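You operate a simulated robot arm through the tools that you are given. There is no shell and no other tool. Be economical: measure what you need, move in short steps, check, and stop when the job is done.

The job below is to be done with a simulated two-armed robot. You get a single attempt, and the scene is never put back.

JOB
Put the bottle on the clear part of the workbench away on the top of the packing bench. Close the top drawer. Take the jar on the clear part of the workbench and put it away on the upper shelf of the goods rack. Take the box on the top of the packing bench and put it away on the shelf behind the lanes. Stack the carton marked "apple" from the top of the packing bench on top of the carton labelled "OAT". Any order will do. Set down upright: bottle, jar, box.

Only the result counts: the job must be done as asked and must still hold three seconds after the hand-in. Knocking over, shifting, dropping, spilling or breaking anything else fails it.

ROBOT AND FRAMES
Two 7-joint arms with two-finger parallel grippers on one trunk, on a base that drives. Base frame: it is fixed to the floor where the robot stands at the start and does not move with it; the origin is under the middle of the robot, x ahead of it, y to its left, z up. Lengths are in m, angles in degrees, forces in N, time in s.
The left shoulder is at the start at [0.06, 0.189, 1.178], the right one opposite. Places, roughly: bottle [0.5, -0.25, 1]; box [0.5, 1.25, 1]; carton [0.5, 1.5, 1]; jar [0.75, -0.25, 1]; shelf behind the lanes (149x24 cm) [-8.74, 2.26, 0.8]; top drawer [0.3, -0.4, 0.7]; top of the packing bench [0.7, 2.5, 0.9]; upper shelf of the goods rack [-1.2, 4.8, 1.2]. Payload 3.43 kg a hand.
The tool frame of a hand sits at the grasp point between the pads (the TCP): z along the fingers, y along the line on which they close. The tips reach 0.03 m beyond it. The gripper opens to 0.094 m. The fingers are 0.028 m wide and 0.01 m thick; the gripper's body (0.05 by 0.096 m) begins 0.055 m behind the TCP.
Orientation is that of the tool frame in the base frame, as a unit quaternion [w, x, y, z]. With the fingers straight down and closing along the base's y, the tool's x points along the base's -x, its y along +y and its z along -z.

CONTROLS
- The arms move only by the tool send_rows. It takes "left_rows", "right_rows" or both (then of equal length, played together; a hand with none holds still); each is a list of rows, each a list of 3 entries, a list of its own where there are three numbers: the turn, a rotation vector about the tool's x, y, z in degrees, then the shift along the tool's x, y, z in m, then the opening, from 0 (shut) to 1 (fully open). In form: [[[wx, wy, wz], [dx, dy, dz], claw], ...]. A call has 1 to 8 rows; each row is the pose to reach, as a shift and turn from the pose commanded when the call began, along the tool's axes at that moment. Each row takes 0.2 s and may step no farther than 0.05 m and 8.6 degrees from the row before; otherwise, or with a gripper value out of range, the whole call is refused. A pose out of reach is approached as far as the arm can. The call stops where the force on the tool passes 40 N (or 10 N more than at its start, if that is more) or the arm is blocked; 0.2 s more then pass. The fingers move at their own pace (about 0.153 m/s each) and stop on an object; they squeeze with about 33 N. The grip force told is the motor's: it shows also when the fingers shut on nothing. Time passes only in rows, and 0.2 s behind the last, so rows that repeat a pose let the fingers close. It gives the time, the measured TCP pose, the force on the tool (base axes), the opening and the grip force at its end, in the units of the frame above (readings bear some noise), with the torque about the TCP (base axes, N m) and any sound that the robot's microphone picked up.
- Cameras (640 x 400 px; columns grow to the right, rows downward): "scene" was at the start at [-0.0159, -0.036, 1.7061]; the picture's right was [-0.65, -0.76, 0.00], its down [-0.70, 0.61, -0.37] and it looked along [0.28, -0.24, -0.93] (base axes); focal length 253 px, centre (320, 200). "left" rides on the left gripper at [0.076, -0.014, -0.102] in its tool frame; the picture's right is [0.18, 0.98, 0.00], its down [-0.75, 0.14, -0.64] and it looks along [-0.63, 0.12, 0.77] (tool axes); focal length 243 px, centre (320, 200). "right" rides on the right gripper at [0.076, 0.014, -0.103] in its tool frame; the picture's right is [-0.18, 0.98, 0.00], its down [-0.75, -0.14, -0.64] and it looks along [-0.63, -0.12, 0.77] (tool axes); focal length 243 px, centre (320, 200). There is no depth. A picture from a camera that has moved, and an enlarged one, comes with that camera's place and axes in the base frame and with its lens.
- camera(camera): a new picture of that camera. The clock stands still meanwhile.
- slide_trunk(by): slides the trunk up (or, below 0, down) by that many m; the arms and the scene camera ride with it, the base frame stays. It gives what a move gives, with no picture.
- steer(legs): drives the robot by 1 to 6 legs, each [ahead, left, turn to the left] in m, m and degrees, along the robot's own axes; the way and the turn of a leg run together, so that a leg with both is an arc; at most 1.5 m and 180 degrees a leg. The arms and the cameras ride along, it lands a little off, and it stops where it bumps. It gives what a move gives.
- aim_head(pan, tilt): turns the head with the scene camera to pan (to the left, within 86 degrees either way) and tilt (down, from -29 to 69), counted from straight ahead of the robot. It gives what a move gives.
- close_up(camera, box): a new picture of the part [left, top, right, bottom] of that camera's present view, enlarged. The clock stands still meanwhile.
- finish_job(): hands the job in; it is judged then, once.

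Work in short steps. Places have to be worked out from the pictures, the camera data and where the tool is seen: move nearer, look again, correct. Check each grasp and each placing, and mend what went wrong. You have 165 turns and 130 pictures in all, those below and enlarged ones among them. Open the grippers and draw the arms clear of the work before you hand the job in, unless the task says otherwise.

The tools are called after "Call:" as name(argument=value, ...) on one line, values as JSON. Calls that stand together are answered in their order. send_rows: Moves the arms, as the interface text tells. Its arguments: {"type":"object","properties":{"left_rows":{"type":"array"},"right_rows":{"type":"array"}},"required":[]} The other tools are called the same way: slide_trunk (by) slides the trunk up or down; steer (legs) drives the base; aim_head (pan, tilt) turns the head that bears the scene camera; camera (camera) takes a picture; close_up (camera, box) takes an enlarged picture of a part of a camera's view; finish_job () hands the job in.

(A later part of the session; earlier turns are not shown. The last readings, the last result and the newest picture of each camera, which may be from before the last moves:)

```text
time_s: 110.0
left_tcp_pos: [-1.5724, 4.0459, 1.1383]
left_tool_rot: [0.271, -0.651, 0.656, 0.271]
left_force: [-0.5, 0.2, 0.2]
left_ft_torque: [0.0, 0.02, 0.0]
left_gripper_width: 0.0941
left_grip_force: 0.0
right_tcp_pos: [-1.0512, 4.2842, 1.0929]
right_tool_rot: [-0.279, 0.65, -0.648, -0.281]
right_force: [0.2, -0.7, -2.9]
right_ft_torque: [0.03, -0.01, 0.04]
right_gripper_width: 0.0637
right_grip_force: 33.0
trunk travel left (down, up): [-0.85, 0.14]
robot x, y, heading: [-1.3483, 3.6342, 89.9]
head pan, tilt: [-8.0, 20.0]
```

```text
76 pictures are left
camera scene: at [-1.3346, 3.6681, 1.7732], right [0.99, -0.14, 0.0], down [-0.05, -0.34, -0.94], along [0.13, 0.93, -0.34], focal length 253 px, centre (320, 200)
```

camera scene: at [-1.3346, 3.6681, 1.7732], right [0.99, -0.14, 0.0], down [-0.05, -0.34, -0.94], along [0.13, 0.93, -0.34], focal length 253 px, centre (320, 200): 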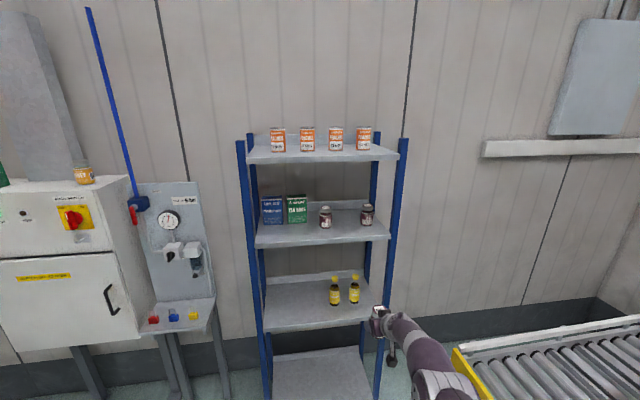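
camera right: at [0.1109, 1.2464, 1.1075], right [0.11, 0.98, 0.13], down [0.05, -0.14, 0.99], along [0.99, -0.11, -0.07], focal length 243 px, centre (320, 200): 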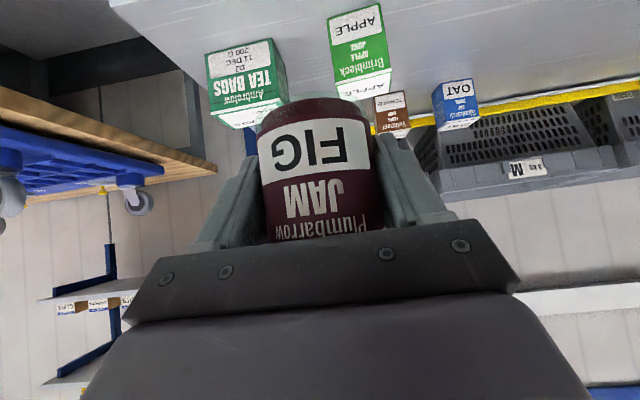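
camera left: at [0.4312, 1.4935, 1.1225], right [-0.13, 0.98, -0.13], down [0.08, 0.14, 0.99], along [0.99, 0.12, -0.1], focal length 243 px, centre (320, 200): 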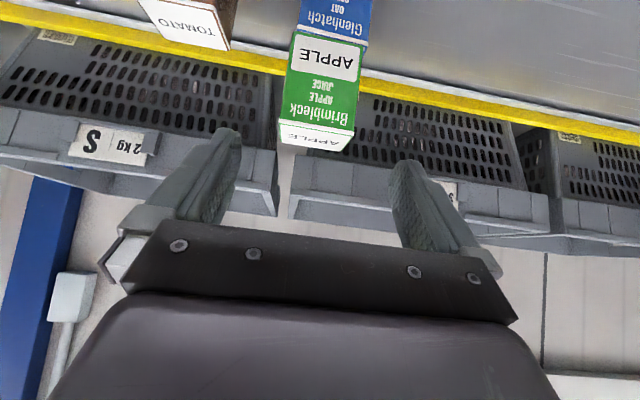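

The front strip of the upper shelf is free; target spot ≈[-1.055,4.68], ahead of the two existing jars (at y≈4.775). I raise trunk and arm first.

Call:
slide_trunk(by=0.135)

Call:
send_rows(right_rows=[[[0, 0, 0], [-0.015, 0, -0.015], 0], [[0, 0, 0], [-0.03, 0, -0.03], 0], [[0, 0, 0], [-0.045, 0, -0.045], 0], [[0, 0, 0], [-0.06, 0, -0.06], 0]])

Call:
camera(camera="right")

```text
time_s: 111.6
left_tcp_pos: [-1.5717, 4.0452, 1.2737]
left_tool_rot: [0.27, -0.651, 0.656, 0.27]
left_force: [-0.8, -0.6, -0.7]
left_ft_torque: [-0.03, -0.02, 0.02]
left_gripper_width: 0.0939
left_grip_force: 0.2
right_tcp_pos: [-1.0511, 4.2843, 1.2272]
right_tool_rot: [0.279, -0.65, 0.65, 0.279]
right_force: [-0.1, 0.2, -2.7]
right_ft_torque: [0.0, 0.02, 0.02]
right_gripper_width: 0.0636
right_grip_force: 32.8
trunk travel left (down, up): [-0.985, 0.005]
robot x, y, heading: [-1.3508, 3.6359, 89.8]
head pan, tilt: [-8.0, 20.0]
```

```text
time_s: 112.6
left_tcp_pos: [-1.5709, 4.0462, 1.2728]
left_tool_rot: [0.271, -0.65, 0.655, 0.272]
left_force: [-0.3, 0.5, -0.3]
left_ft_torque: [0.0, 0.01, 0.01]
left_gripper_width: 0.0942
left_grip_force: 0.0
right_tcp_pos: [-1.0511, 4.2813, 1.3129]
right_tool_rot: [-0.277, 0.651, -0.649, -0.28]
right_force: [0.0, -0.4, -2.7]
right_ft_torque: [-0.01, 0.01, -0.01]
right_gripper_width: 0.0637
right_grip_force: 33.1
trunk travel left (down, up): [-0.985, 0.005]
robot x, y, heading: [-1.3483, 3.6346, 90.0]
head pan, tilt: [-8.0, 20.0]
```

```text
75 pictures are left
camera right: at [-1.066, 4.1553, 1.3281], right [-0.98, 0.12, 0.13], down [0.14, 0.05, 0.99], along [0.12, 0.99, -0.07], focal length 243 px, centre (320, 200)
```

right: 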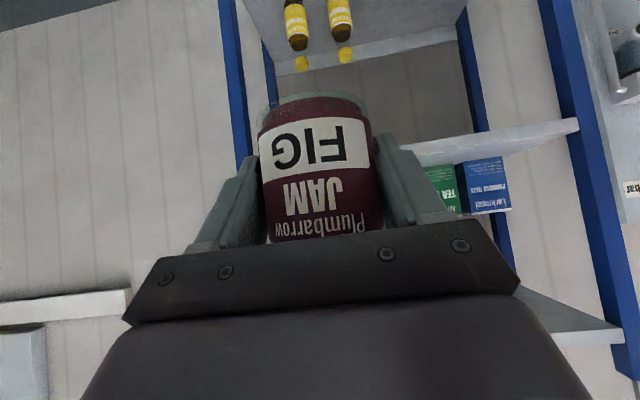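

Jar base is now at z≈1.27, above the shelf (≈1.23). I drive ahead 0.28 m and check before going the last bit.

Call:
steer(legs=[[0.28, 0, 0]])

Call:
camera(camera="right")

Call:
camera(camera="scene")

```text
time_s: 114.6
left_tcp_pos: [-1.5725, 4.3263, 1.2737]
left_tool_rot: [0.271, -0.65, 0.655, 0.272]
left_force: [0.1, 0.2, -0.4]
left_ft_torque: [0.0, 0.02, 0.02]
left_gripper_width: 0.0939
left_grip_force: 0.0
right_tcp_pos: [-1.052, 4.5627, 1.3135]
right_tool_rot: [-0.279, 0.65, -0.649, -0.281]
right_force: [-0.8, 0.2, -3.5]
right_ft_torque: [-0.01, 0.02, -0.01]
right_gripper_width: 0.064
right_grip_force: 32.9
trunk travel left (down, up): [-0.985, 0.005]
robot x, y, heading: [-1.3509, 3.92, 89.8]
head pan, tilt: [-8.0, 20.0]
```

```text
74 pictures are left
camera right: at [-1.0662, 4.4369, 1.3287], right [-0.98, 0.12, 0.14], down [0.14, 0.05, 0.99], along [0.11, 0.99, -0.07], focal length 243 px, centre (320, 200)
```

right: 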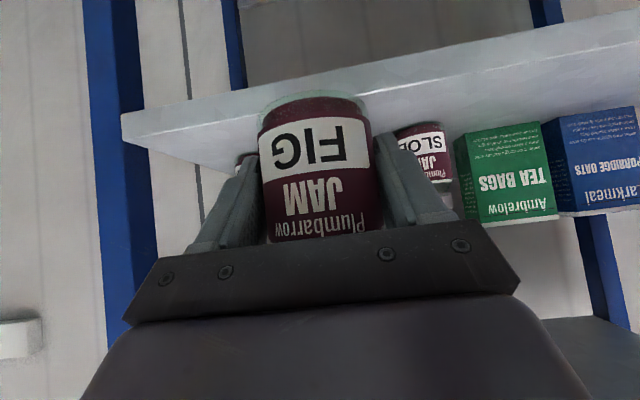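

```text
73 pictures are left
camera scene: at [-1.3344, 3.948, 1.9083], right [0.99, -0.14, 0.0], down [-0.05, -0.34, -0.94], along [0.13, 0.93, -0.34], focal length 253 px, centre (320, 200)
```

scene: 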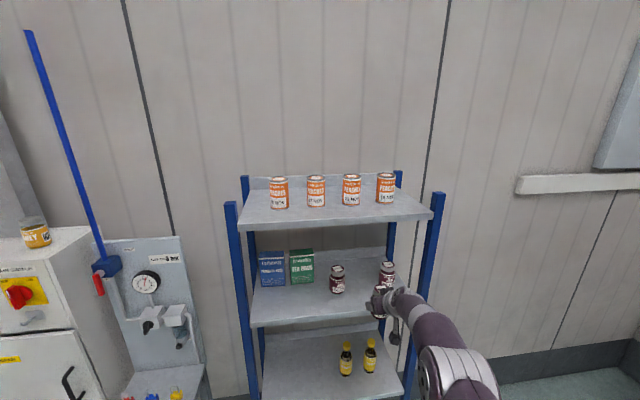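

Alignment good: existing jars are at x≈-1.165 and -0.94, ours at -1.052. I advance 0.115 m.

Call:
steer(legs=[[0.115, 0, 0]])

Call:
camera(camera="right")

Call:
close_up(camera="scene", box=[230, 230, 470, 380])

```text
time_s: 115.8
left_tcp_pos: [-1.5722, 4.4403, 1.2732]
left_tool_rot: [0.271, -0.651, 0.654, 0.273]
left_force: [0.3, 0.1, 0.2]
left_ft_torque: [-0.02, 0.03, -0.03]
left_gripper_width: 0.0939
left_grip_force: 0.0
right_tcp_pos: [-1.0521, 4.6772, 1.3141]
right_tool_rot: [-0.28, 0.65, -0.648, -0.281]
right_force: [0.1, -1.0, -3.9]
right_ft_torque: [0.01, 0.0, 0.02]
right_gripper_width: 0.0638
right_grip_force: 33.2
trunk travel left (down, up): [-0.985, 0.005]
robot x, y, heading: [-1.3479, 4.0285, 89.9]
head pan, tilt: [-8.0, 20.0]
```

```text
72 pictures are left
camera right: at [-1.0666, 4.5509, 1.3294], right [-0.98, 0.12, 0.14], down [0.14, 0.05, 0.99], along [0.11, 0.99, -0.07], focal length 243 px, centre (320, 200)
```

right: 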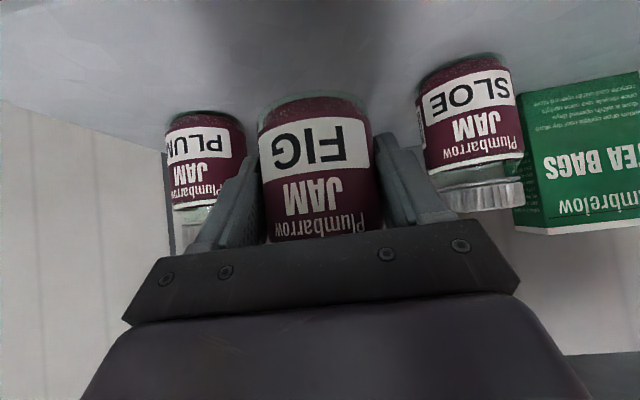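

```text
2.67 times, centred on (350, 305) of scene
camera zoom: at [-1.3346, 4.0612, 1.9084], right [0.99, -0.14, 0.0], down [-0.05, -0.34, -0.94], along [0.13, 0.93, -0.34], focal length 674 px, centre (240, -80)
```

zoom: 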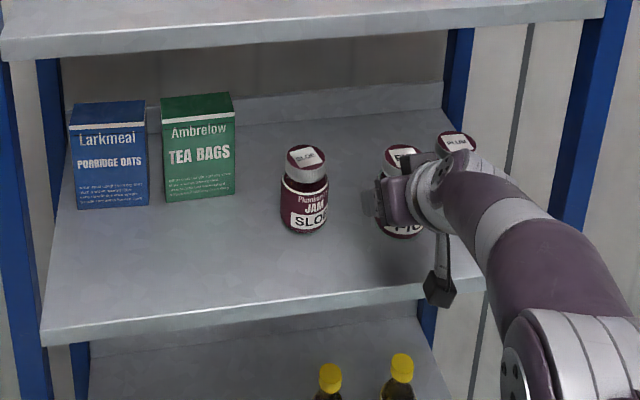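

Clear of both neighbours. I lower 0.03 m then creep to contact.

Call:
send_rows(right_rows=[[[0, 0, 0], [0.011, 0, 0.0103], 0], [[0, 0, 0], [0.0218, 0, 0.0206], 0], [[0, 0, 0], [0.0235, 0, 0.022], 0], [[0, 0, 0], [0.025, 0, 0.0235], 0], [[0, 0, 0], [0.0265, 0, 0.025], 0], [[0, 0, 0], [0.028, 0, 0.0264], 0]])

```text
time_s: 117.2
left_tcp_pos: [-1.5729, 4.4418, 1.2745]
left_tool_rot: [0.271, -0.651, 0.655, 0.271]
left_force: [-0.5, -0.6, 0.3]
left_ft_torque: [-0.01, 0.0, -0.01]
left_gripper_width: 0.0942
left_grip_force: 0.1
right_tcp_pos: [-1.0528, 4.6815, 1.2812]
right_tool_rot: [-0.284, 0.649, -0.646, -0.284]
right_force: [3.9, 8.2, 29.0]
right_ft_torque: [0.08, -0.02, -0.19]
right_gripper_width: 0.0639
right_grip_force: 33.2
trunk travel left (down, up): [-0.985, 0.005]
robot x, y, heading: [-1.3518, 4.0331, 89.8]
head pan, tilt: [-8.0, 20.0]
```

Contact on the shelf. I relax ~3 mm, open, and withdraw up-and-back along the tool axis.

Call:
send_rows(right_rows=[[[0, 0, 0], [-0.0025, 0, -0.0023], 0], [[0, 0, 0], [-0.0025, 0, -0.0023], 0], [[0, 0, 0], [-0.0025, 0, -0.0023], 1], [[0, 0, 0], [-0.0025, 0, -0.0023], 1], [[0, 0, 0], [-0.0025, 0, -0.0023], 1], [[0, 0, 0], [-0.0025, 0, -0.03], 1], [[0, 0, 0], [-0.0025, 0, -0.07], 1], [[0, 0, 0], [-0.0025, 0, -0.11], 1]])

Call:
camera(camera="right")

```text
time_s: 119.0
left_tcp_pos: [-1.5732, 4.4419, 1.2743]
left_tool_rot: [0.27, -0.652, 0.654, 0.272]
left_force: [-0.4, -0.8, -0.5]
left_ft_torque: [0.0, 0.01, -0.02]
left_gripper_width: 0.0941
left_grip_force: 0.1
right_tcp_pos: [-1.0525, 4.6005, 1.3515]
right_tool_rot: [-0.279, 0.651, -0.648, -0.281]
right_force: [0.4, 0.2, 0.2]
right_ft_torque: [-0.04, -0.02, -0.07]
right_gripper_width: 0.094
right_grip_force: 0.1
trunk travel left (down, up): [-0.985, 0.005]
robot x, y, heading: [-1.3482, 4.0321, 89.9]
head pan, tilt: [-8.0, 20.0]
```

```text
70 pictures are left
camera right: at [-1.0667, 4.4736, 1.3672], right [-0.98, 0.12, 0.13], down [0.14, 0.05, 0.99], along [0.11, 0.99, -0.07], focal length 243 px, centre (320, 200)
```

right: 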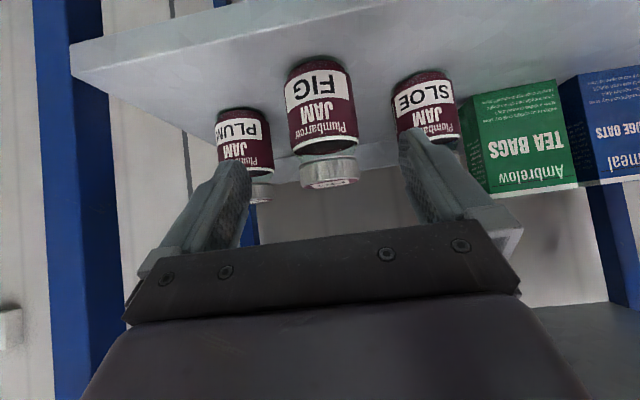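

Jar stands upright on the upper shelf. I back off 0.45 m, turn left 90° and look toward the lanes to plan the box's grasp.

Call:
steer(legs=[[-0.5, 0, 0], [0, 0, 90]])

Call:
aim_head(pan=8, tilt=10)

Call:
camera(camera="scene")

```text
time_s: 125.8
left_tcp_pos: [-1.7568, 3.3023, 1.2729]
left_tool_rot: [0.003, 0.924, 0.003, -0.382]
left_force: [-0.5, -0.7, 0.5]
left_ft_torque: [0.0, 0.02, 0.0]
left_gripper_width: 0.0938
left_grip_force: 0.0
right_tcp_pos: [-1.9208, 3.8215, 1.3511]
right_tool_rot: [0.003, 0.919, 0.006, -0.395]
right_force: [0.8, 0.5, 0.4]
right_ft_torque: [0.0, 0.02, 0.05]
right_gripper_width: 0.0941
right_grip_force: 0.1
trunk travel left (down, up): [-0.985, 0.005]
robot x, y, heading: [-1.3479, 3.5311, -179.4]
head pan, tilt: [-8.0, 20.0]
```

```text
time_s: 126.6
left_tcp_pos: [-1.7567, 3.3038, 1.2729]
left_tool_rot: [0.003, 0.924, 0.003, -0.382]
left_force: [0.1, -0.1, -0.1]
left_ft_torque: [0.0, -0.02, 0.03]
left_gripper_width: 0.0941
left_grip_force: 0.0
right_tcp_pos: [-1.922, 3.8221, 1.3524]
right_tool_rot: [0.003, 0.918, 0.006, -0.395]
right_force: [0.0, -0.8, -0.1]
right_ft_torque: [0.02, 0.03, 0.0]
right_gripper_width: 0.094
right_grip_force: 0.0
trunk travel left (down, up): [-0.985, 0.005]
robot x, y, heading: [-1.3475, 3.5308, -179.0]
head pan, tilt: [8.0, 10.0]
```

```text
69 pictures are left
camera scene: at [-1.3792, 3.5181, 1.9245], right [-0.15, 0.99, 0.0], down [0.17, 0.03, -0.98], along [-0.97, -0.15, -0.17], focal length 253 px, centre (320, 200)
```

scene: 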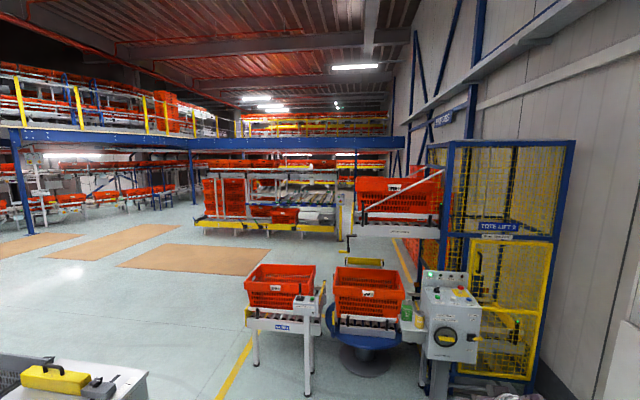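

Call:
close_up(camera="scene", box=[180, 140, 380, 265])

Call:
close_up(camera="scene", box=[270, 165, 366, 225])

```text
3.20 times, centred on (280, 202) of scene
camera zoom: at [-1.3792, 3.5181, 1.9245], right [-0.15, 0.99, 0.0], down [0.17, 0.03, -0.98], along [-0.97, -0.15, -0.17], focal length 809 px, centre (448, 192)
```

zoom: 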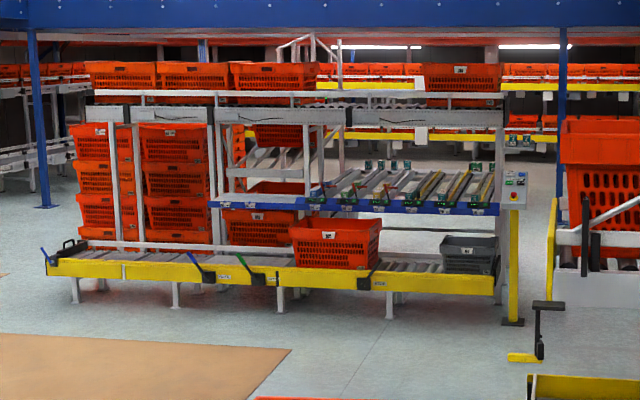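

```text
6.67 times, centred on (318, 195) of scene
camera zoom: at [-1.3792, 3.5181, 1.9245], right [-0.15, 0.99, 0.0], down [0.17, 0.03, -0.98], along [-0.97, -0.15, -0.17], focal length 1686 px, centre (333, 233)
```

zoom: 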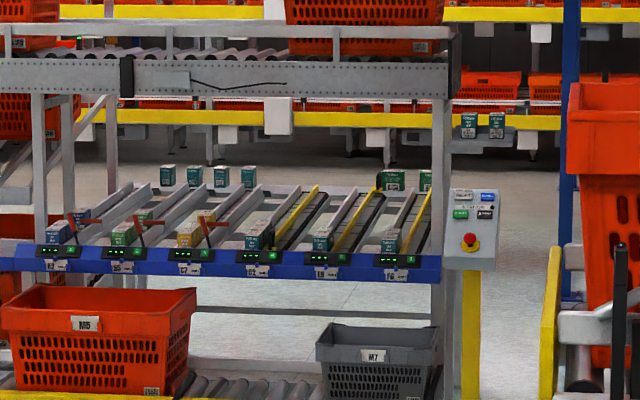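

The shelf behind the lanes (teal boxes on it) is reachable only from the rear aisle, x<-8.9; free middle stretch y≈2.1–2.55. The tea box is 0.11 × 0.064 m so it must be gripped across its narrow side: a top-down grasp with the hand yawed 90°. I return to the bench.

Call:
steer(legs=[[0, 0, 179], [0.95, 0, 0], [0, -1.2, 0], [0, -1.1, 0]])

Call:
slide_trunk(by=-0.135)

Call:
send_rows(left_rows=[[[0, 7.5, 0], [0, 0, 0], 1], [[0, 15, 0], [0, 0, 0], 1], [[0, 22.5, 0], [0, 0, 0], 1], [[0, 30, 0], [0, 0, 0], 1], [[0, 37.5, 0], [0, 0, 0], 1], [[0, 45, 0], [0, 0, 0], 1]])

```text
time_s: 149.9
left_tcp_pos: [0.062, 1.4677, 1.2736]
left_tool_rot: [0.382, -0.007, 0.924, 0.005]
left_force: [0.0, 0.4, -1.7]
left_ft_torque: [0.0, -0.02, 0.0]
left_gripper_width: 0.094
left_grip_force: 0.0
right_tcp_pos: [0.2309, 0.951, 1.3516]
right_tool_rot: [0.395, -0.01, 0.919, 0.005]
right_force: [-0.4, 0.0, 0.5]
right_ft_torque: [0.0, -0.02, -0.01]
right_gripper_width: 0.0938
right_grip_force: 0.0
trunk travel left (down, up): [-0.985, 0.005]
robot x, y, heading: [-0.3447, 1.2341, 1.3]
head pan, tilt: [8.0, 10.0]
```

```text
time_s: 151.5
left_tcp_pos: [0.0605, 1.4666, 1.1377]
left_tool_rot: [0.383, -0.007, 0.924, 0.004]
left_force: [0.8, -0.1, 0.4]
left_ft_torque: [0.01, -0.02, -0.01]
left_gripper_width: 0.0939
left_grip_force: 0.1
right_tcp_pos: [0.2307, 0.9497, 1.2176]
right_tool_rot: [0.395, -0.011, 0.919, 0.005]
right_force: [-0.3, -0.5, 0.1]
right_ft_torque: [0.02, 0.0, -0.01]
right_gripper_width: 0.094
right_grip_force: 0.2
trunk travel left (down, up): [-0.85, 0.14]
robot x, y, heading: [-0.3419, 1.2345, 1.0]
head pan, tilt: [8.0, 10.0]
```

```text
time_s: 152.9
left_tcp_pos: [0.0684, 1.4527, 1.1363]
left_tool_rot: [0.004, -0.031, 0.999, -0.03]
left_force: [-2.8, 12.6, -1.1]
left_ft_torque: [-0.8, -0.21, -0.12]
left_gripper_width: 0.094
left_grip_force: 0.0
left hand out of reach, approached as far as the arm can: row 3, 4, 5
right_tcp_pos: [0.2353, 0.9485, 1.2137]
right_tool_rot: [0.394, -0.011, 0.919, 0.006]
right_force: [1.0, 0.5, -0.2]
right_ft_torque: [0.02, 0.01, 0.03]
right_gripper_width: 0.094
right_grip_force: 0.1
trunk travel left (down, up): [-0.85, 0.14]
robot x, y, heading: [-0.3462, 1.2358, 1.2]
head pan, tilt: [8.0, 10.0]
```

There's a 12 N sideways reading on the left hand; I check what it could be.

Call:
aim_head(pan=20, tilt=55)

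Call:
camera(camera="scene")

```text
time_s: 154.0
left_tcp_pos: [0.0657, 1.4506, 1.1377]
left_tool_rot: [0.006, -0.031, 0.999, -0.035]
left_force: [-0.2, 0.9, -0.2]
left_ft_torque: [0.01, 0.02, -0.01]
left_gripper_width: 0.094
left_grip_force: 0.1
right_tcp_pos: [0.231, 0.9489, 1.2158]
right_tool_rot: [0.395, -0.011, 0.919, 0.006]
right_force: [-0.2, 0.3, 0.4]
right_ft_torque: [-0.01, -0.02, 0.0]
right_gripper_width: 0.0943
right_grip_force: 0.1
trunk travel left (down, up): [-0.85, 0.14]
robot x, y, heading: [-0.3436, 1.2348, 1.0]
head pan, tilt: [20.0, 55.0]
```

```text
66 pictures are left
camera scene: at [-0.3357, 1.261, 1.7212], right [0.36, -0.93, 0.0], down [-0.76, -0.3, -0.57], along [0.54, 0.21, -0.82], focal length 253 px, centre (320, 200)
```

scene: 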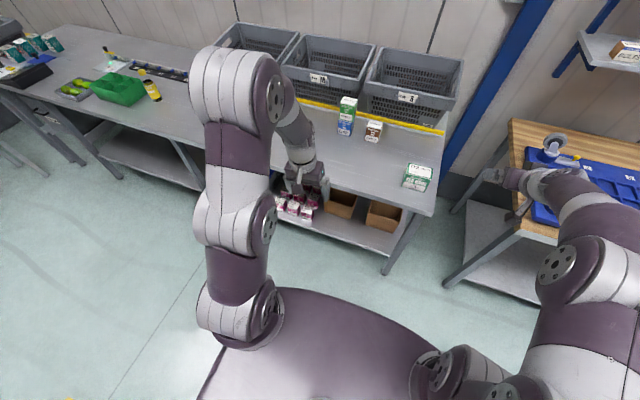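

The reading was transient. Now I yaw the left hand by +90° about its axis (in two calls) to test that orientation.

Call:
send_rows(left_rows=[[[0, 0, 8], [0, 0, 0], 1], [[0, 0, 16], [0, 0, 0], 1], [[0, 0, 24], [0, 0, 0], 1], [[0, 0, 32], [0, 0, 0], 1], [[0, 0, 40], [0, 0, 0], 1], [[0, 0, 48], [0, 0, 0], 1]])

```text
time_s: 155.4
left_tcp_pos: [0.0605, 1.4684, 1.1376]
left_tool_rot: [0.0, 0.4, 0.916, 0.001]
left_force: [0.0, 0.7, -0.4]
left_ft_torque: [-0.01, 0.02, 0.02]
left_gripper_width: 0.0938
left_grip_force: 0.0
right_tcp_pos: [0.2303, 0.9497, 1.2157]
right_tool_rot: [0.395, -0.01, 0.919, 0.005]
right_force: [0.9, -0.3, 0.1]
right_ft_torque: [-0.05, -0.02, -0.01]
right_gripper_width: 0.094
right_grip_force: 0.1
trunk travel left (down, up): [-0.85, 0.14]
robot x, y, heading: [-0.3466, 1.238, 1.3]
head pan, tilt: [20.0, 55.0]
```

Works. I complete the yaw to ~87° (box is yawed ~3°).

Call:
send_rows(left_rows=[[[0, 0, 8], [0, 0, 0], 1], [[0, 0, 16], [0, 0, 0], 1], [[0, 0, 24], [0, 0, 0], 1], [[0, 0, 32], [0, 0, 0], 1], [[0, 0, 40], [0, 0, 0], 1]])

Call:
steer(legs=[[0.27, -0.1, -1]])

Call:
aim_head(pan=-5, tilt=62)

Call:
camera(camera="scene")

Call:
camera(camera="left")

```text
time_s: 156.6
left_tcp_pos: [0.0608, 1.4664, 1.1389]
left_tool_rot: [-0.001, 0.69, 0.724, 0.0]
left_force: [1.5, 0.3, 0.0]
left_ft_torque: [0.02, 0.01, -0.02]
left_gripper_width: 0.094
left_grip_force: 0.1
right_tcp_pos: [0.2292, 0.9489, 1.2173]
right_tool_rot: [0.395, -0.01, 0.918, 0.005]
right_force: [0.2, 0.0, 0.6]
right_ft_torque: [0.03, 0.01, 0.0]
right_gripper_width: 0.094
right_grip_force: 0.1
trunk travel left (down, up): [-0.85, 0.14]
robot x, y, heading: [-0.3423, 1.2356, 1.4]
head pan, tilt: [20.0, 55.0]
```

```text
time_s: 158.6
left_tcp_pos: [0.3323, 1.3632, 1.1381]
left_tool_rot: [-0.001, 0.695, 0.719, 0.002]
left_force: [-0.1, 0.8, 0.4]
left_ft_torque: [0.02, -0.05, 0.02]
left_gripper_width: 0.0939
left_grip_force: 0.1
right_tcp_pos: [0.4934, 0.8423, 1.2172]
right_tool_rot: [0.396, -0.003, 0.918, 0.001]
right_force: [-0.2, 0.8, 0.1]
right_ft_torque: [0.0, 0.03, 0.01]
right_gripper_width: 0.0939
right_grip_force: 0.1
trunk travel left (down, up): [-0.85, 0.14]
robot x, y, heading: [-0.0772, 1.1383, 0.2]
head pan, tilt: [20.0, 55.0]
```

```text
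time_s: 159.5
left_tcp_pos: [0.3339, 1.3633, 1.1374]
left_tool_rot: [-0.002, 0.695, 0.719, 0.001]
left_force: [0.3, 0.0, 0.0]
left_ft_torque: [0.01, 0.02, 0.01]
left_gripper_width: 0.094
left_grip_force: 0.0
right_tcp_pos: [0.4946, 0.8424, 1.2158]
right_tool_rot: [0.396, -0.003, 0.918, 0.002]
right_force: [-0.3, -0.3, -0.3]
right_ft_torque: [-0.01, 0.03, 0.0]
right_gripper_width: 0.0939
right_grip_force: 0.1
trunk travel left (down, up): [-0.85, 0.14]
robot x, y, heading: [-0.0753, 1.1389, 0.3]
head pan, tilt: [-5.0, 62.0]
```

```text
65 pictures are left
camera scene: at [-0.07, 1.1338, 1.7128], right [-0.08, -1.0, 0.0], down [-0.88, 0.07, -0.47], along [0.47, -0.04, -0.88], focal length 253 px, centre (320, 200)
```

scene: 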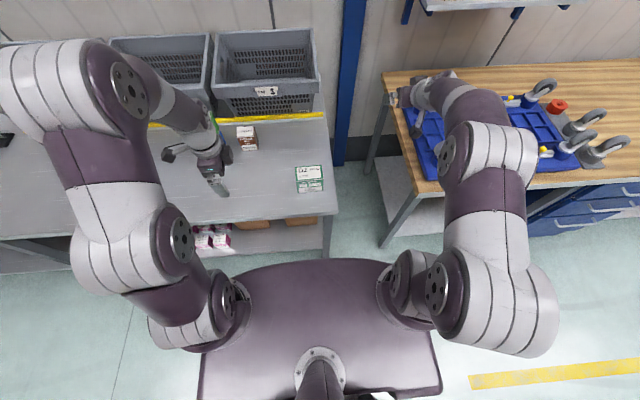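

```text
64 pictures are left
camera left: at [0.3181, 1.4383, 1.2414], right [0.98, 0.22, 0.0], down [0.17, -0.75, 0.64], along [0.14, -0.62, -0.77], focal length 243 px, centre (320, 200)
```

left: 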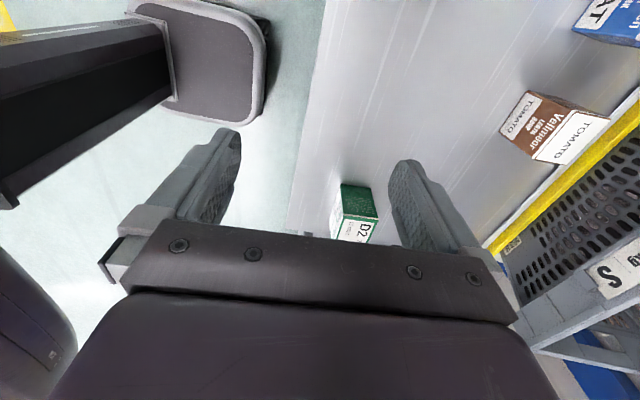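

Call:
close_up(camera="scene", box=[260, 150, 356, 210])

```text
6.67 times, centred on (308, 180) of scene
camera zoom: at [-0.07, 1.1338, 1.7128], right [-0.08, -1.0, 0.0], down [-0.88, 0.07, -0.47], along [0.47, -0.04, -0.88], focal length 1686 px, centre (400, 333)
```

zoom: 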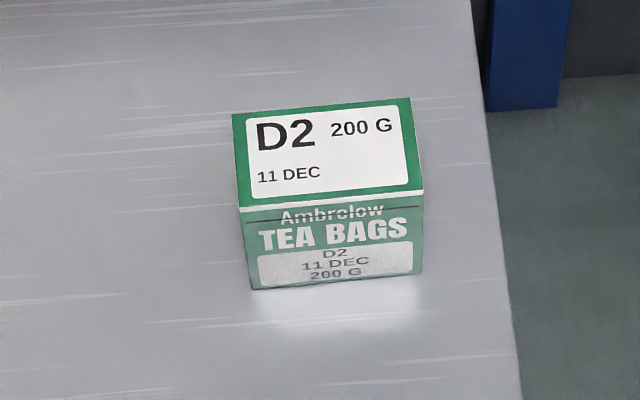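

Box centre ≈[0.453,1.130], 0.0625 m across, yaw ≈2°, top z≈0.948. I move the left hand above it.

Call:
send_rows(left_rows=[[[0, 0, 0], [-0.04, 0.0185, 0.0], 1], [[0, 0, 0], [-0.08, 0.037, 0.01], 1], [[0, 0, 0], [-0.12, 0.0555, 0.02], 1], [[0, 0, 0], [-0.16, 0.074, 0.04], 1], [[0, 0, 0], [-0.2, 0.0925, 0.06], 1], [[0, 0, 0], [-0.2368, 0.111, 0.08], 1], [[0, 0, 0], [-0.2368, 0.111, 0.09], 1]])

Call:
camera(camera="left")

Call:
close_up(camera="scene", box=[260, 150, 356, 210])

```text
time_s: 161.1
left_tcp_pos: [0.4533, 1.1303, 1.0473]
left_tool_rot: [0.0, 0.695, 0.719, 0.001]
left_force: [-0.4, 0.3, -0.5]
left_ft_torque: [0.0, 0.02, 0.0]
left_gripper_width: 0.0939
left_grip_force: 0.1
right_tcp_pos: [0.4947, 0.8423, 1.2163]
right_tool_rot: [0.396, -0.003, 0.918, 0.002]
right_force: [0.3, 0.4, -0.2]
right_ft_torque: [0.02, -0.05, -0.01]
right_gripper_width: 0.0941
right_grip_force: 0.1
trunk travel left (down, up): [-0.85, 0.14]
robot x, y, heading: [-0.0768, 1.1366, 0.5]
head pan, tilt: [-5.0, 62.0]
```

```text
62 pictures are left
camera left: at [0.4367, 1.2054, 1.1511], right [0.98, 0.22, 0.0], down [0.17, -0.75, 0.64], along [0.14, -0.62, -0.77], focal length 243 px, centre (320, 200)
```

left: 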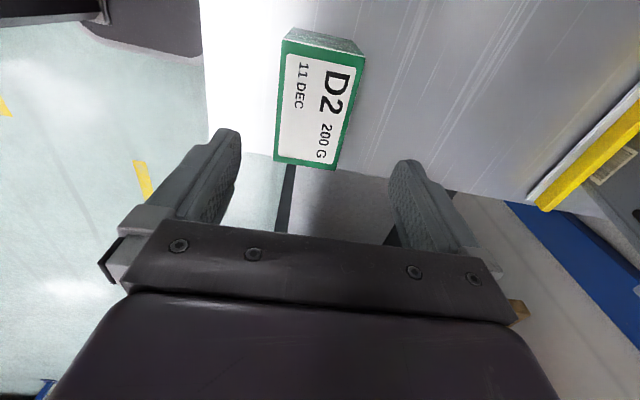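

```text
6.67 times, centred on (308, 180) of scene
camera zoom: at [-0.0703, 1.1343, 1.7128], right [-0.08, -1.0, 0.0], down [-0.88, 0.07, -0.47], along [0.47, -0.04, -0.88], focal length 1686 px, centre (400, 333)
```

zoom: 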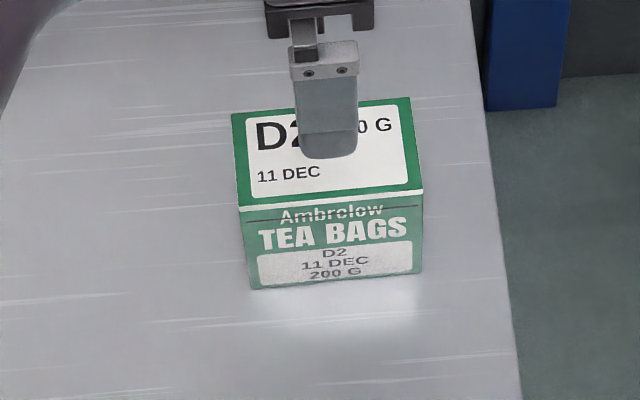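

Well centred over the box. I descend 0.135 m and close.

Call:
send_rows(left_rows=[[[0, 0, 0], [0, 0, 0.035], 1], [[0, 0, 0], [0, 0, 0.07], 1], [[0, 0, 0], [0, 0, 0.1], 1], [[0, 0, 0], [0, 0, 0.135], 1], [[0, 0, 0], [0, 0, 0.135], 0], [[0, 0, 0], [0, 0, 0.135], 0], [[0, 0, 0], [0, 0, 0.135], 0]])

Call:
camera(camera="left")

```text
time_s: 162.7
left_tcp_pos: [0.4525, 1.1308, 0.9121]
left_tool_rot: [-0.001, 0.695, 0.719, 0.001]
left_force: [-0.1, -0.1, 0.2]
left_ft_torque: [-0.03, 0.02, 0.02]
left_gripper_width: 0.0663
left_grip_force: 32.5
right_tcp_pos: [0.4953, 0.8414, 1.2163]
right_tool_rot: [0.395, -0.003, 0.919, 0.002]
right_force: [1.0, -0.3, 0.9]
right_ft_torque: [0.01, -0.02, 0.02]
right_gripper_width: 0.094
right_grip_force: 0.1
trunk travel left (down, up): [-0.85, 0.14]
robot x, y, heading: [-0.0731, 1.1363, 0.2]
head pan, tilt: [-5.0, 62.0]
```

```text
60 pictures are left
camera left: at [0.4368, 1.2061, 1.0157], right [0.98, 0.22, 0.0], down [0.17, -0.75, 0.64], along [0.14, -0.62, -0.77], focal length 243 px, centre (320, 200)
```

left: 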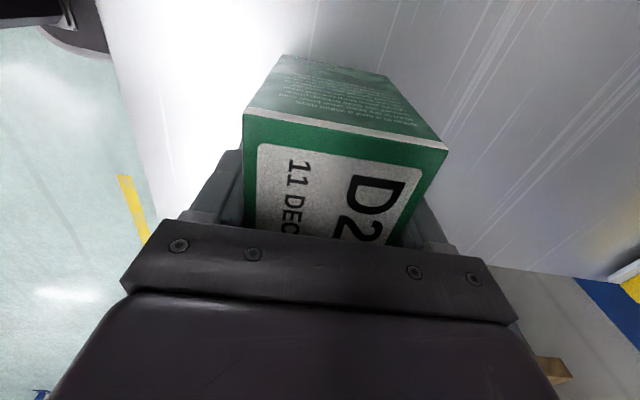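

Box gripped (0.066 m). I lift gently at first, then to ~0.24 m up.

Call:
send_rows(left_rows=[[[0, 0, 0], [0, 0, -0.006], 0], [[0, 0, 0], [0, 0, -0.02], 0], [[0, 0, 0], [0, 0, -0.045], 0], [[0, 0, 0], [0, 0, -0.075], 0], [[0, 0, 0], [0, 0, -0.11], 0], [[0, 0, 0], [0, 0, -0.15], 0], [[0, 0, 0], [0, 0, -0.19], 0], [[0, 0, 0], [0, 0, -0.225], 0]])

Call:
camera(camera="left")

```text
time_s: 164.5
left_tcp_pos: [0.447, 1.1324, 1.1309]
left_tool_rot: [-0.002, 0.695, 0.719, 0.001]
left_force: [-0.5, -0.4, -0.4]
left_ft_torque: [-0.01, -0.01, 0.04]
left_gripper_width: 0.0661
left_grip_force: 33.1
left hand out of reach, approached as far as the arm can: row 8
right_tcp_pos: [0.4964, 0.8427, 1.2159]
right_tool_rot: [0.396, -0.002, 0.918, 0.002]
right_force: [0.1, 0.2, 0.2]
right_ft_torque: [0.0, -0.01, -0.02]
right_gripper_width: 0.0939
right_grip_force: 0.0
trunk travel left (down, up): [-0.85, 0.14]
robot x, y, heading: [-0.0758, 1.1382, 0.1]
head pan, tilt: [-5.0, 62.0]
```

```text
59 pictures are left
camera left: at [0.4309, 1.2074, 1.235], right [0.98, 0.22, 0.0], down [0.17, -0.75, 0.64], along [0.14, -0.62, -0.77], focal length 243 px, centre (320, 200)
```

left: 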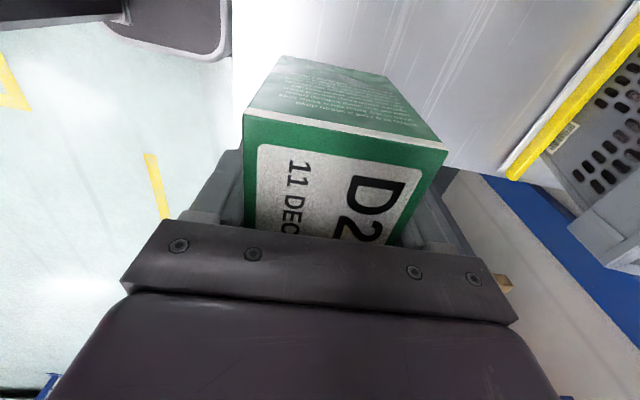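

Box is held. Before the long trip I back off, turn to heading 90, reverse to y≈0.2 and look west past the carts to choose a path.

Call:
steer(legs=[[-0.33, 0, 0], [0, 0, 90], [-0.9, 0, 0]])

Call:
aim_head(pan=85, tilt=20)

Call:
camera(camera="scene")

```text
time_s: 174.9
left_tcp_pos: [-0.3933, 0.7613, 1.1335]
left_tool_rot: [-0.002, -0.021, 1.0, 0.001]
left_force: [-0.1, -0.1, -1.5]
left_ft_torque: [0.0, -0.04, 0.02]
left_gripper_width: 0.066
left_grip_force: 32.2
right_tcp_pos: [-0.1047, 0.8134, 1.2159]
right_tool_rot: [-0.277, 0.655, -0.645, -0.282]
right_force: [-0.3, 0.0, 0.7]
right_ft_torque: [0.04, -0.01, 0.03]
right_gripper_width: 0.0942
right_grip_force: 0.1
trunk travel left (down, up): [-0.85, 0.14]
robot x, y, heading: [-0.3945, 0.2366, 90.8]
head pan, tilt: [-5.0, 62.0]
```

```text
time_s: 176.5
left_tcp_pos: [-0.3934, 0.7626, 1.1327]
left_tool_rot: [-0.002, -0.023, 1.0, 0.001]
left_force: [0.0, -0.3, -2.0]
left_ft_torque: [0.03, 0.01, -0.02]
left_gripper_width: 0.0661
left_grip_force: 32.6
right_tcp_pos: [-0.1041, 0.8116, 1.2159]
right_tool_rot: [-0.277, 0.654, -0.645, -0.281]
right_force: [-0.5, 0.3, -0.6]
right_ft_torque: [-0.01, 0.01, -0.03]
right_gripper_width: 0.0942
right_grip_force: 0.2
trunk travel left (down, up): [-0.85, 0.14]
robot x, y, heading: [-0.3944, 0.2384, 90.6]
head pan, tilt: [85.0, 20.0]
```

```text
58 pictures are left
camera scene: at [-0.4854, 0.1871, 1.7732], right [0.08, 1.0, 0.0], down [0.34, -0.03, -0.94], along [-0.94, 0.07, -0.34], focal length 253 px, centre (320, 200)
```

scene: 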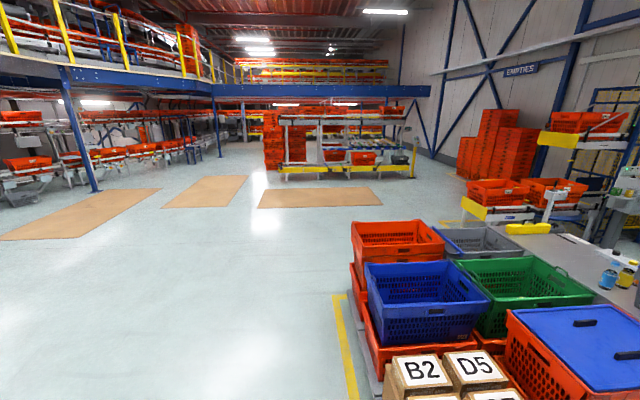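

West floor is open for y<0.5. I reverse a little, turn to heading 180 and drive west to about x≈-3.8, then look again.

Call:
steer(legs=[[-0.35, 0, 0], [0, 0, 89], [1.5, 0, 0], [1.5, 0.0, 0]])

Call:
aim_head(pan=0, tilt=15)

Call:
camera(camera="scene")

```text
time_s: 196.7
left_tcp_pos: [-3.9113, -0.1097, 1.1336]
left_tool_rot: [0.001, 0.714, -0.7, 0.0]
left_force: [0.4, 0.5, -1.8]
left_ft_torque: [0.01, 0.03, -0.02]
left_gripper_width: 0.066
left_grip_force: 32.7
right_tcp_pos: [-3.9544, 0.1801, 1.2162]
right_tool_rot: [-0.001, 0.918, -0.004, -0.396]
right_force: [-0.1, 0.8, -2.0]
right_ft_torque: [-0.02, 0.04, 0.0]
right_gripper_width: 0.0941
right_grip_force: 0.0
trunk travel left (down, up): [-0.85, 0.14]
robot x, y, heading: [-3.3864, -0.1232, 179.3]
head pan, tilt: [85.0, 20.0]
```

```text
time_s: 198.2
left_tcp_pos: [-3.9125, -0.1093, 1.1324]
left_tool_rot: [0.0, 0.714, -0.7, 0.0]
left_force: [0.1, 0.5, -1.1]
left_ft_torque: [-0.01, 0.0, -0.01]
left_gripper_width: 0.0659
left_grip_force: 32.9
right_tcp_pos: [-3.956, 0.1809, 1.2168]
right_tool_rot: [-0.002, 0.918, -0.005, -0.396]
right_force: [0.0, 0.5, -0.1]
right_ft_torque: [-0.01, -0.04, 0.0]
right_gripper_width: 0.094
right_grip_force: 0.0
trunk travel left (down, up): [-0.85, 0.14]
robot x, y, heading: [-3.3889, -0.127, 179.3]
head pan, tilt: [0.0, 15.0]
```

```text
57 pictures are left
camera scene: at [-3.421, -0.122, 1.7813], right [0.01, 1.0, 0.0], down [0.26, 0.0, -0.97], along [-0.97, 0.01, -0.26], focal length 253 px, centre (320, 200)
```

scene: 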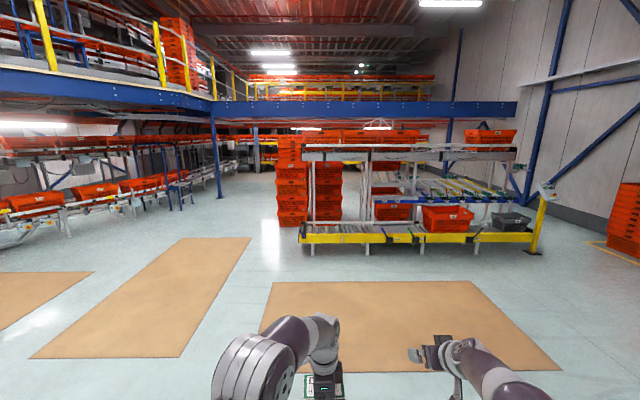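

Call:
close_up(camera="scene", box=[170, 220, 330, 320])

Call:
close_up(camera="scene", box=[360, 150, 600, 300])

```text
4.00 times, centred on (250, 270) of scene
camera zoom: at [-3.421, -0.122, 1.7813], right [0.01, 1.0, 0.0], down [0.26, 0.0, -0.97], along [-0.97, 0.01, -0.26], focal length 1012 px, centre (600, -80)
```

zoom: 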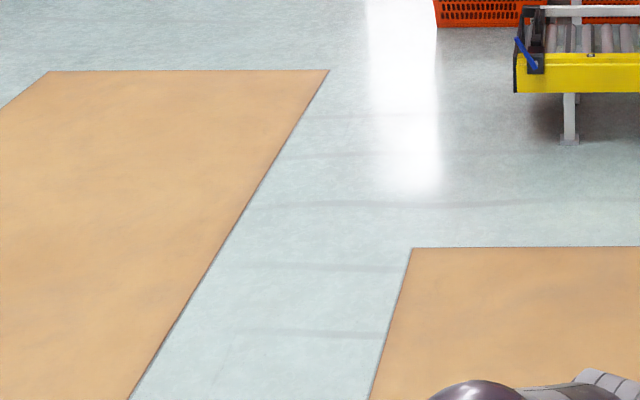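

```text
2.67 times, centred on (480, 225) of scene
camera zoom: at [-3.421, -0.122, 1.7813], right [0.01, 1.0, 0.0], down [0.26, 0.0, -0.97], along [-0.97, 0.01, -0.26], focal length 674 px, centre (-107, 133)
```

zoom: 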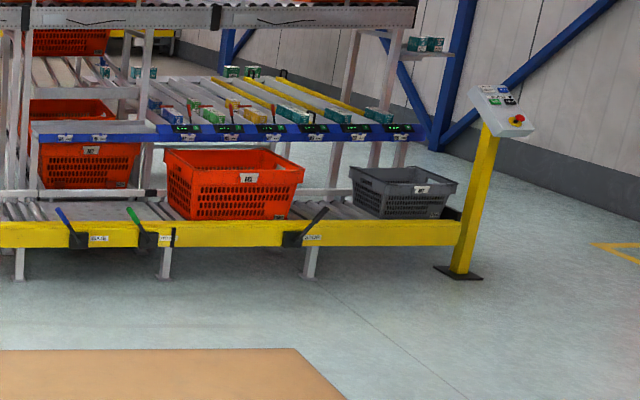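

The mats look paper-thin, but I prefer going around the north end. I look right to check the clearance there.

Call:
aim_head(pan=-60, tilt=25)

Call:
camera(camera="scene")

```text
time_s: 199.5
left_tcp_pos: [-3.9112, -0.1106, 1.1323]
left_tool_rot: [0.002, 0.713, -0.701, 0.0]
left_force: [-0.2, -0.4, -2.2]
left_ft_torque: [-0.01, -0.03, -0.02]
left_gripper_width: 0.066
left_grip_force: 32.9
right_tcp_pos: [-3.9551, 0.1806, 1.2152]
right_tool_rot: [-0.001, 0.919, -0.004, -0.395]
right_force: [0.9, 1.1, 0.0]
right_ft_torque: [-0.02, -0.01, -0.01]
right_gripper_width: 0.0938
right_grip_force: 0.1
trunk travel left (down, up): [-0.85, 0.14]
robot x, y, heading: [-3.3869, -0.1237, 179.2]
head pan, tilt: [-60.0, 25.0]
```

```text
54 pictures are left
camera scene: at [-3.373, -0.0427, 1.7651], right [0.87, 0.49, 0.0], down [0.21, -0.37, -0.91], along [-0.45, 0.79, -0.42], focal length 253 px, centre (320, 200)
```

scene: 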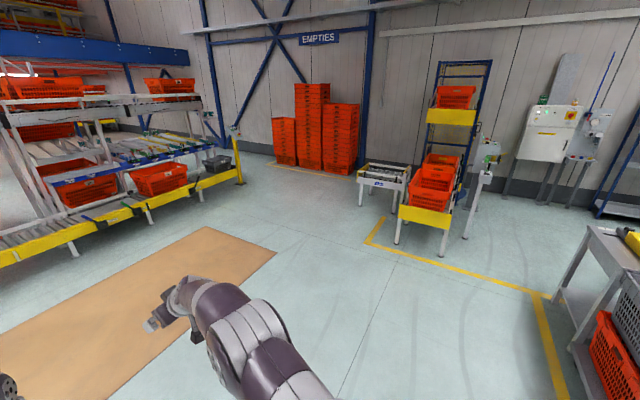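

The north passage is wide (post at y≈3.2, empties at y≥4.6). I drive around the mat to about (-6.1,3.8).

Call:
steer(legs=[[0.5, -1.4, 0], [1.0, -0.95, 0], [1.2, -0.5, 0], [0, -1.05, 0.7]])

Call:
aim_head(pan=15, tilt=20)

Call:
camera(camera="scene")

```text
time_s: 224.5
left_tcp_pos: [-6.568, 3.8009, 1.132]
left_tool_rot: [0.001, 0.721, -0.693, 0.0]
left_force: [0.4, 1.0, -1.3]
left_ft_torque: [-0.05, -0.04, -0.04]
left_gripper_width: 0.0662
left_grip_force: 33.0
right_tcp_pos: [-6.6173, 4.0898, 1.2163]
right_tool_rot: [0.004, 0.918, 0.006, -0.396]
right_force: [-0.2, 0.6, 0.7]
right_ft_torque: [0.01, 0.02, 0.01]
right_gripper_width: 0.094
right_grip_force: 0.1
trunk travel left (down, up): [-0.85, 0.14]
robot x, y, heading: [-6.0464, 3.7969, -179.3]
head pan, tilt: [-60.0, 25.0]
```

```text
time_s: 225.9
left_tcp_pos: [-6.5696, 3.8015, 1.133]
left_tool_rot: [0.001, 0.722, -0.692, 0.0]
left_force: [0.6, -0.2, -1.5]
left_ft_torque: [0.0, 0.02, 0.01]
left_gripper_width: 0.0661
left_grip_force: 32.6
right_tcp_pos: [-6.619, 4.0901, 1.2166]
right_tool_rot: [0.003, 0.918, 0.006, -0.396]
right_force: [0.6, -0.1, -0.7]
right_ft_torque: [0.04, 0.0, 0.0]
right_gripper_width: 0.0938
right_grip_force: 0.1
trunk travel left (down, up): [-0.85, 0.14]
robot x, y, heading: [-6.0451, 3.7973, -179.6]
head pan, tilt: [15.0, 20.0]
```

```text
53 pictures are left
camera scene: at [-6.0748, 3.7753, 1.7732], right [-0.27, 0.96, 0.0], down [0.33, 0.09, -0.94], along [-0.91, -0.25, -0.34], focal length 253 px, centre (320, 200)
```

scene: 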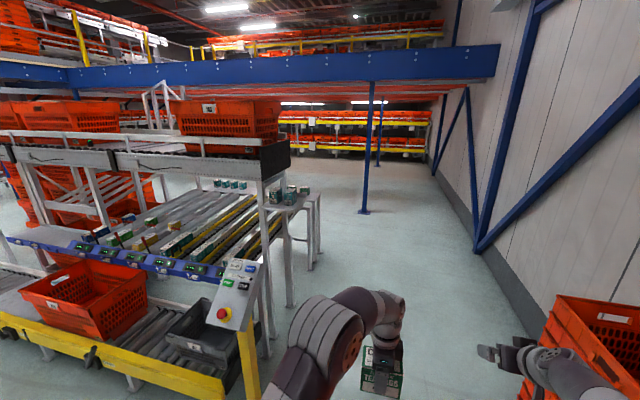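

Passage is clear along y≈3.75. I drive to x≈-9.3, turn around to heading 0 and step back to x≈-9.75, behind the shelf's line.

Call:
steer(legs=[[1.5, 0.04, 0], [1.5, 0, 0], [0.25, 0, 0], [0, 0, 179.6], [-0.4, 0, 0]])

Call:
aim_head(pan=-55, tilt=30)

Call:
camera(camera="scene")

```text
refused: leg 1 is longer than a leg can be; nothing moved
```

```text
time_s: 227.4
left_tcp_pos: [-6.5689, 3.8012, 1.1333]
left_tool_rot: [0.002, 0.721, -0.693, 0.0]
left_force: [1.5, 0.1, -2.1]
left_ft_torque: [0.04, 0.0, 0.03]
left_gripper_width: 0.0659
left_grip_force: 33.4
right_tcp_pos: [-6.6176, 4.0909, 1.2155]
right_tool_rot: [0.003, 0.918, 0.006, -0.395]
right_force: [0.0, -0.2, 1.0]
right_ft_torque: [-0.02, -0.04, -0.02]
right_gripper_width: 0.0941
right_grip_force: 0.0
trunk travel left (down, up): [-0.85, 0.14]
robot x, y, heading: [-6.0403, 3.799, -179.5]
head pan, tilt: [-55.0, 30.0]
```

```text
52 pictures are left
camera scene: at [-6.0378, 3.8738, 1.7572], right [0.81, 0.58, 0.0], down [0.29, -0.41, -0.87], along [-0.5, 0.7, -0.5], focal length 253 px, centre (320, 200)
```

scene: 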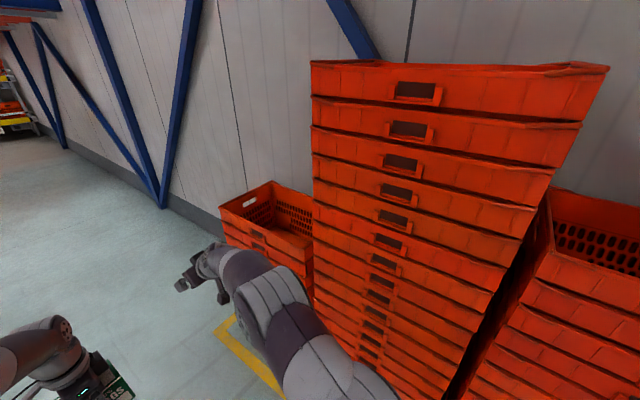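

The empties stack is ~0.3 m from the right elbow; I shift slightly left first, then do the same path with legal legs.

Call:
steer(legs=[[1.3, 0.07, 0], [1.4, 0, 0], [0.55, 0, 0], [0, 0, 179.6], [-0.4, 0, 0]])

Call:
camera(camera="scene")

```text
time_s: 252.6
left_tcp_pos: [-9.1572, 3.7203, 1.1314]
left_tool_rot: [0.001, 0.701, 0.713, 0.001]
left_force: [-0.1, 0.8, -2.1]
left_ft_torque: [0.01, 0.02, -0.01]
left_gripper_width: 0.0658
left_grip_force: 33.1
right_tcp_pos: [-9.1137, 3.4286, 1.2157]
right_tool_rot: [0.395, 0.004, 0.919, -0.001]
right_force: [-0.1, 0.2, 0.2]
right_ft_torque: [0.01, 0.03, 0.03]
right_gripper_width: 0.0939
right_grip_force: 0.1
trunk travel left (down, up): [-0.85, 0.14]
robot x, y, heading: [-9.6802, 3.7358, -0.6]
head pan, tilt: [-55.0, 30.0]
```

```text
51 pictures are left
camera scene: at [-9.6871, 3.6618, 1.7571], right [-0.83, -0.56, 0.0], down [-0.28, 0.41, -0.87], along [0.49, -0.72, -0.5], focal length 253 px, centre (320, 200)
```

scene: 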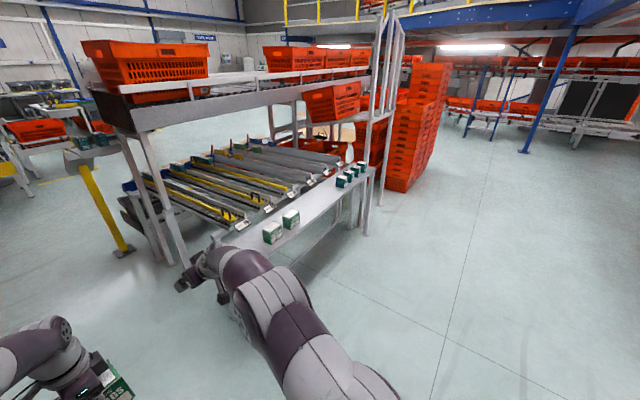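

The shelf is open above with a free middle stretch between the teal boxes. I strafe right to y≈2.35 and look.

Call:
steer(legs=[[0, -1.38, 0.6]])

Call:
aim_head(pan=0, tilt=45)

Call:
camera(camera="scene")

```text
time_s: 259.5
left_tcp_pos: [-9.1791, 2.3334, 1.1332]
left_tool_rot: [0.0, 0.703, 0.712, 0.001]
left_force: [0.5, 1.0, -2.1]
left_ft_torque: [0.01, -0.01, -0.02]
left_gripper_width: 0.0661
left_grip_force: 33.2
right_tcp_pos: [-9.1387, 2.043, 1.216]
right_tool_rot: [0.395, 0.007, 0.918, -0.002]
right_force: [0.3, -0.5, 0.4]
right_ft_torque: [0.05, -0.02, 0.0]
right_gripper_width: 0.0941
right_grip_force: 0.2
trunk travel left (down, up): [-0.85, 0.14]
robot x, y, heading: [-9.7006, 2.3536, -1.1]
head pan, tilt: [-55.0, 30.0]
```

```text
time_s: 260.7
left_tcp_pos: [-9.179, 2.3325, 1.1321]
left_tool_rot: [0.0, 0.702, 0.712, 0.002]
left_force: [-0.5, 0.4, -2.1]
left_ft_torque: [-0.01, 0.0, 0.01]
left_gripper_width: 0.0661
left_grip_force: 32.4
right_tcp_pos: [-9.1374, 2.0438, 1.2158]
right_tool_rot: [0.395, 0.007, 0.919, -0.003]
right_force: [0.6, -0.3, 0.1]
right_ft_torque: [0.02, 0.02, 0.01]
right_gripper_width: 0.0941
right_grip_force: 0.0
trunk travel left (down, up): [-0.85, 0.14]
robot x, y, heading: [-9.6994, 2.3517, -1.3]
head pan, tilt: [0.0, 45.0]
```

```text
50 pictures are left
camera scene: at [-9.6798, 2.3514, 1.7346], right [-0.02, -1.0, 0.0], down [-0.71, 0.01, -0.71], along [0.71, -0.01, -0.71], focal length 253 px, centre (320, 200)
```

scene: 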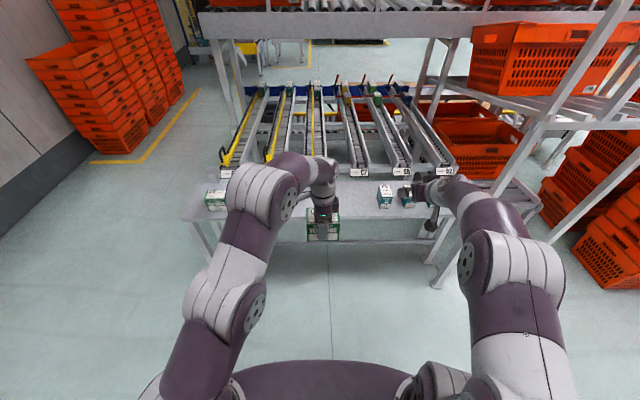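

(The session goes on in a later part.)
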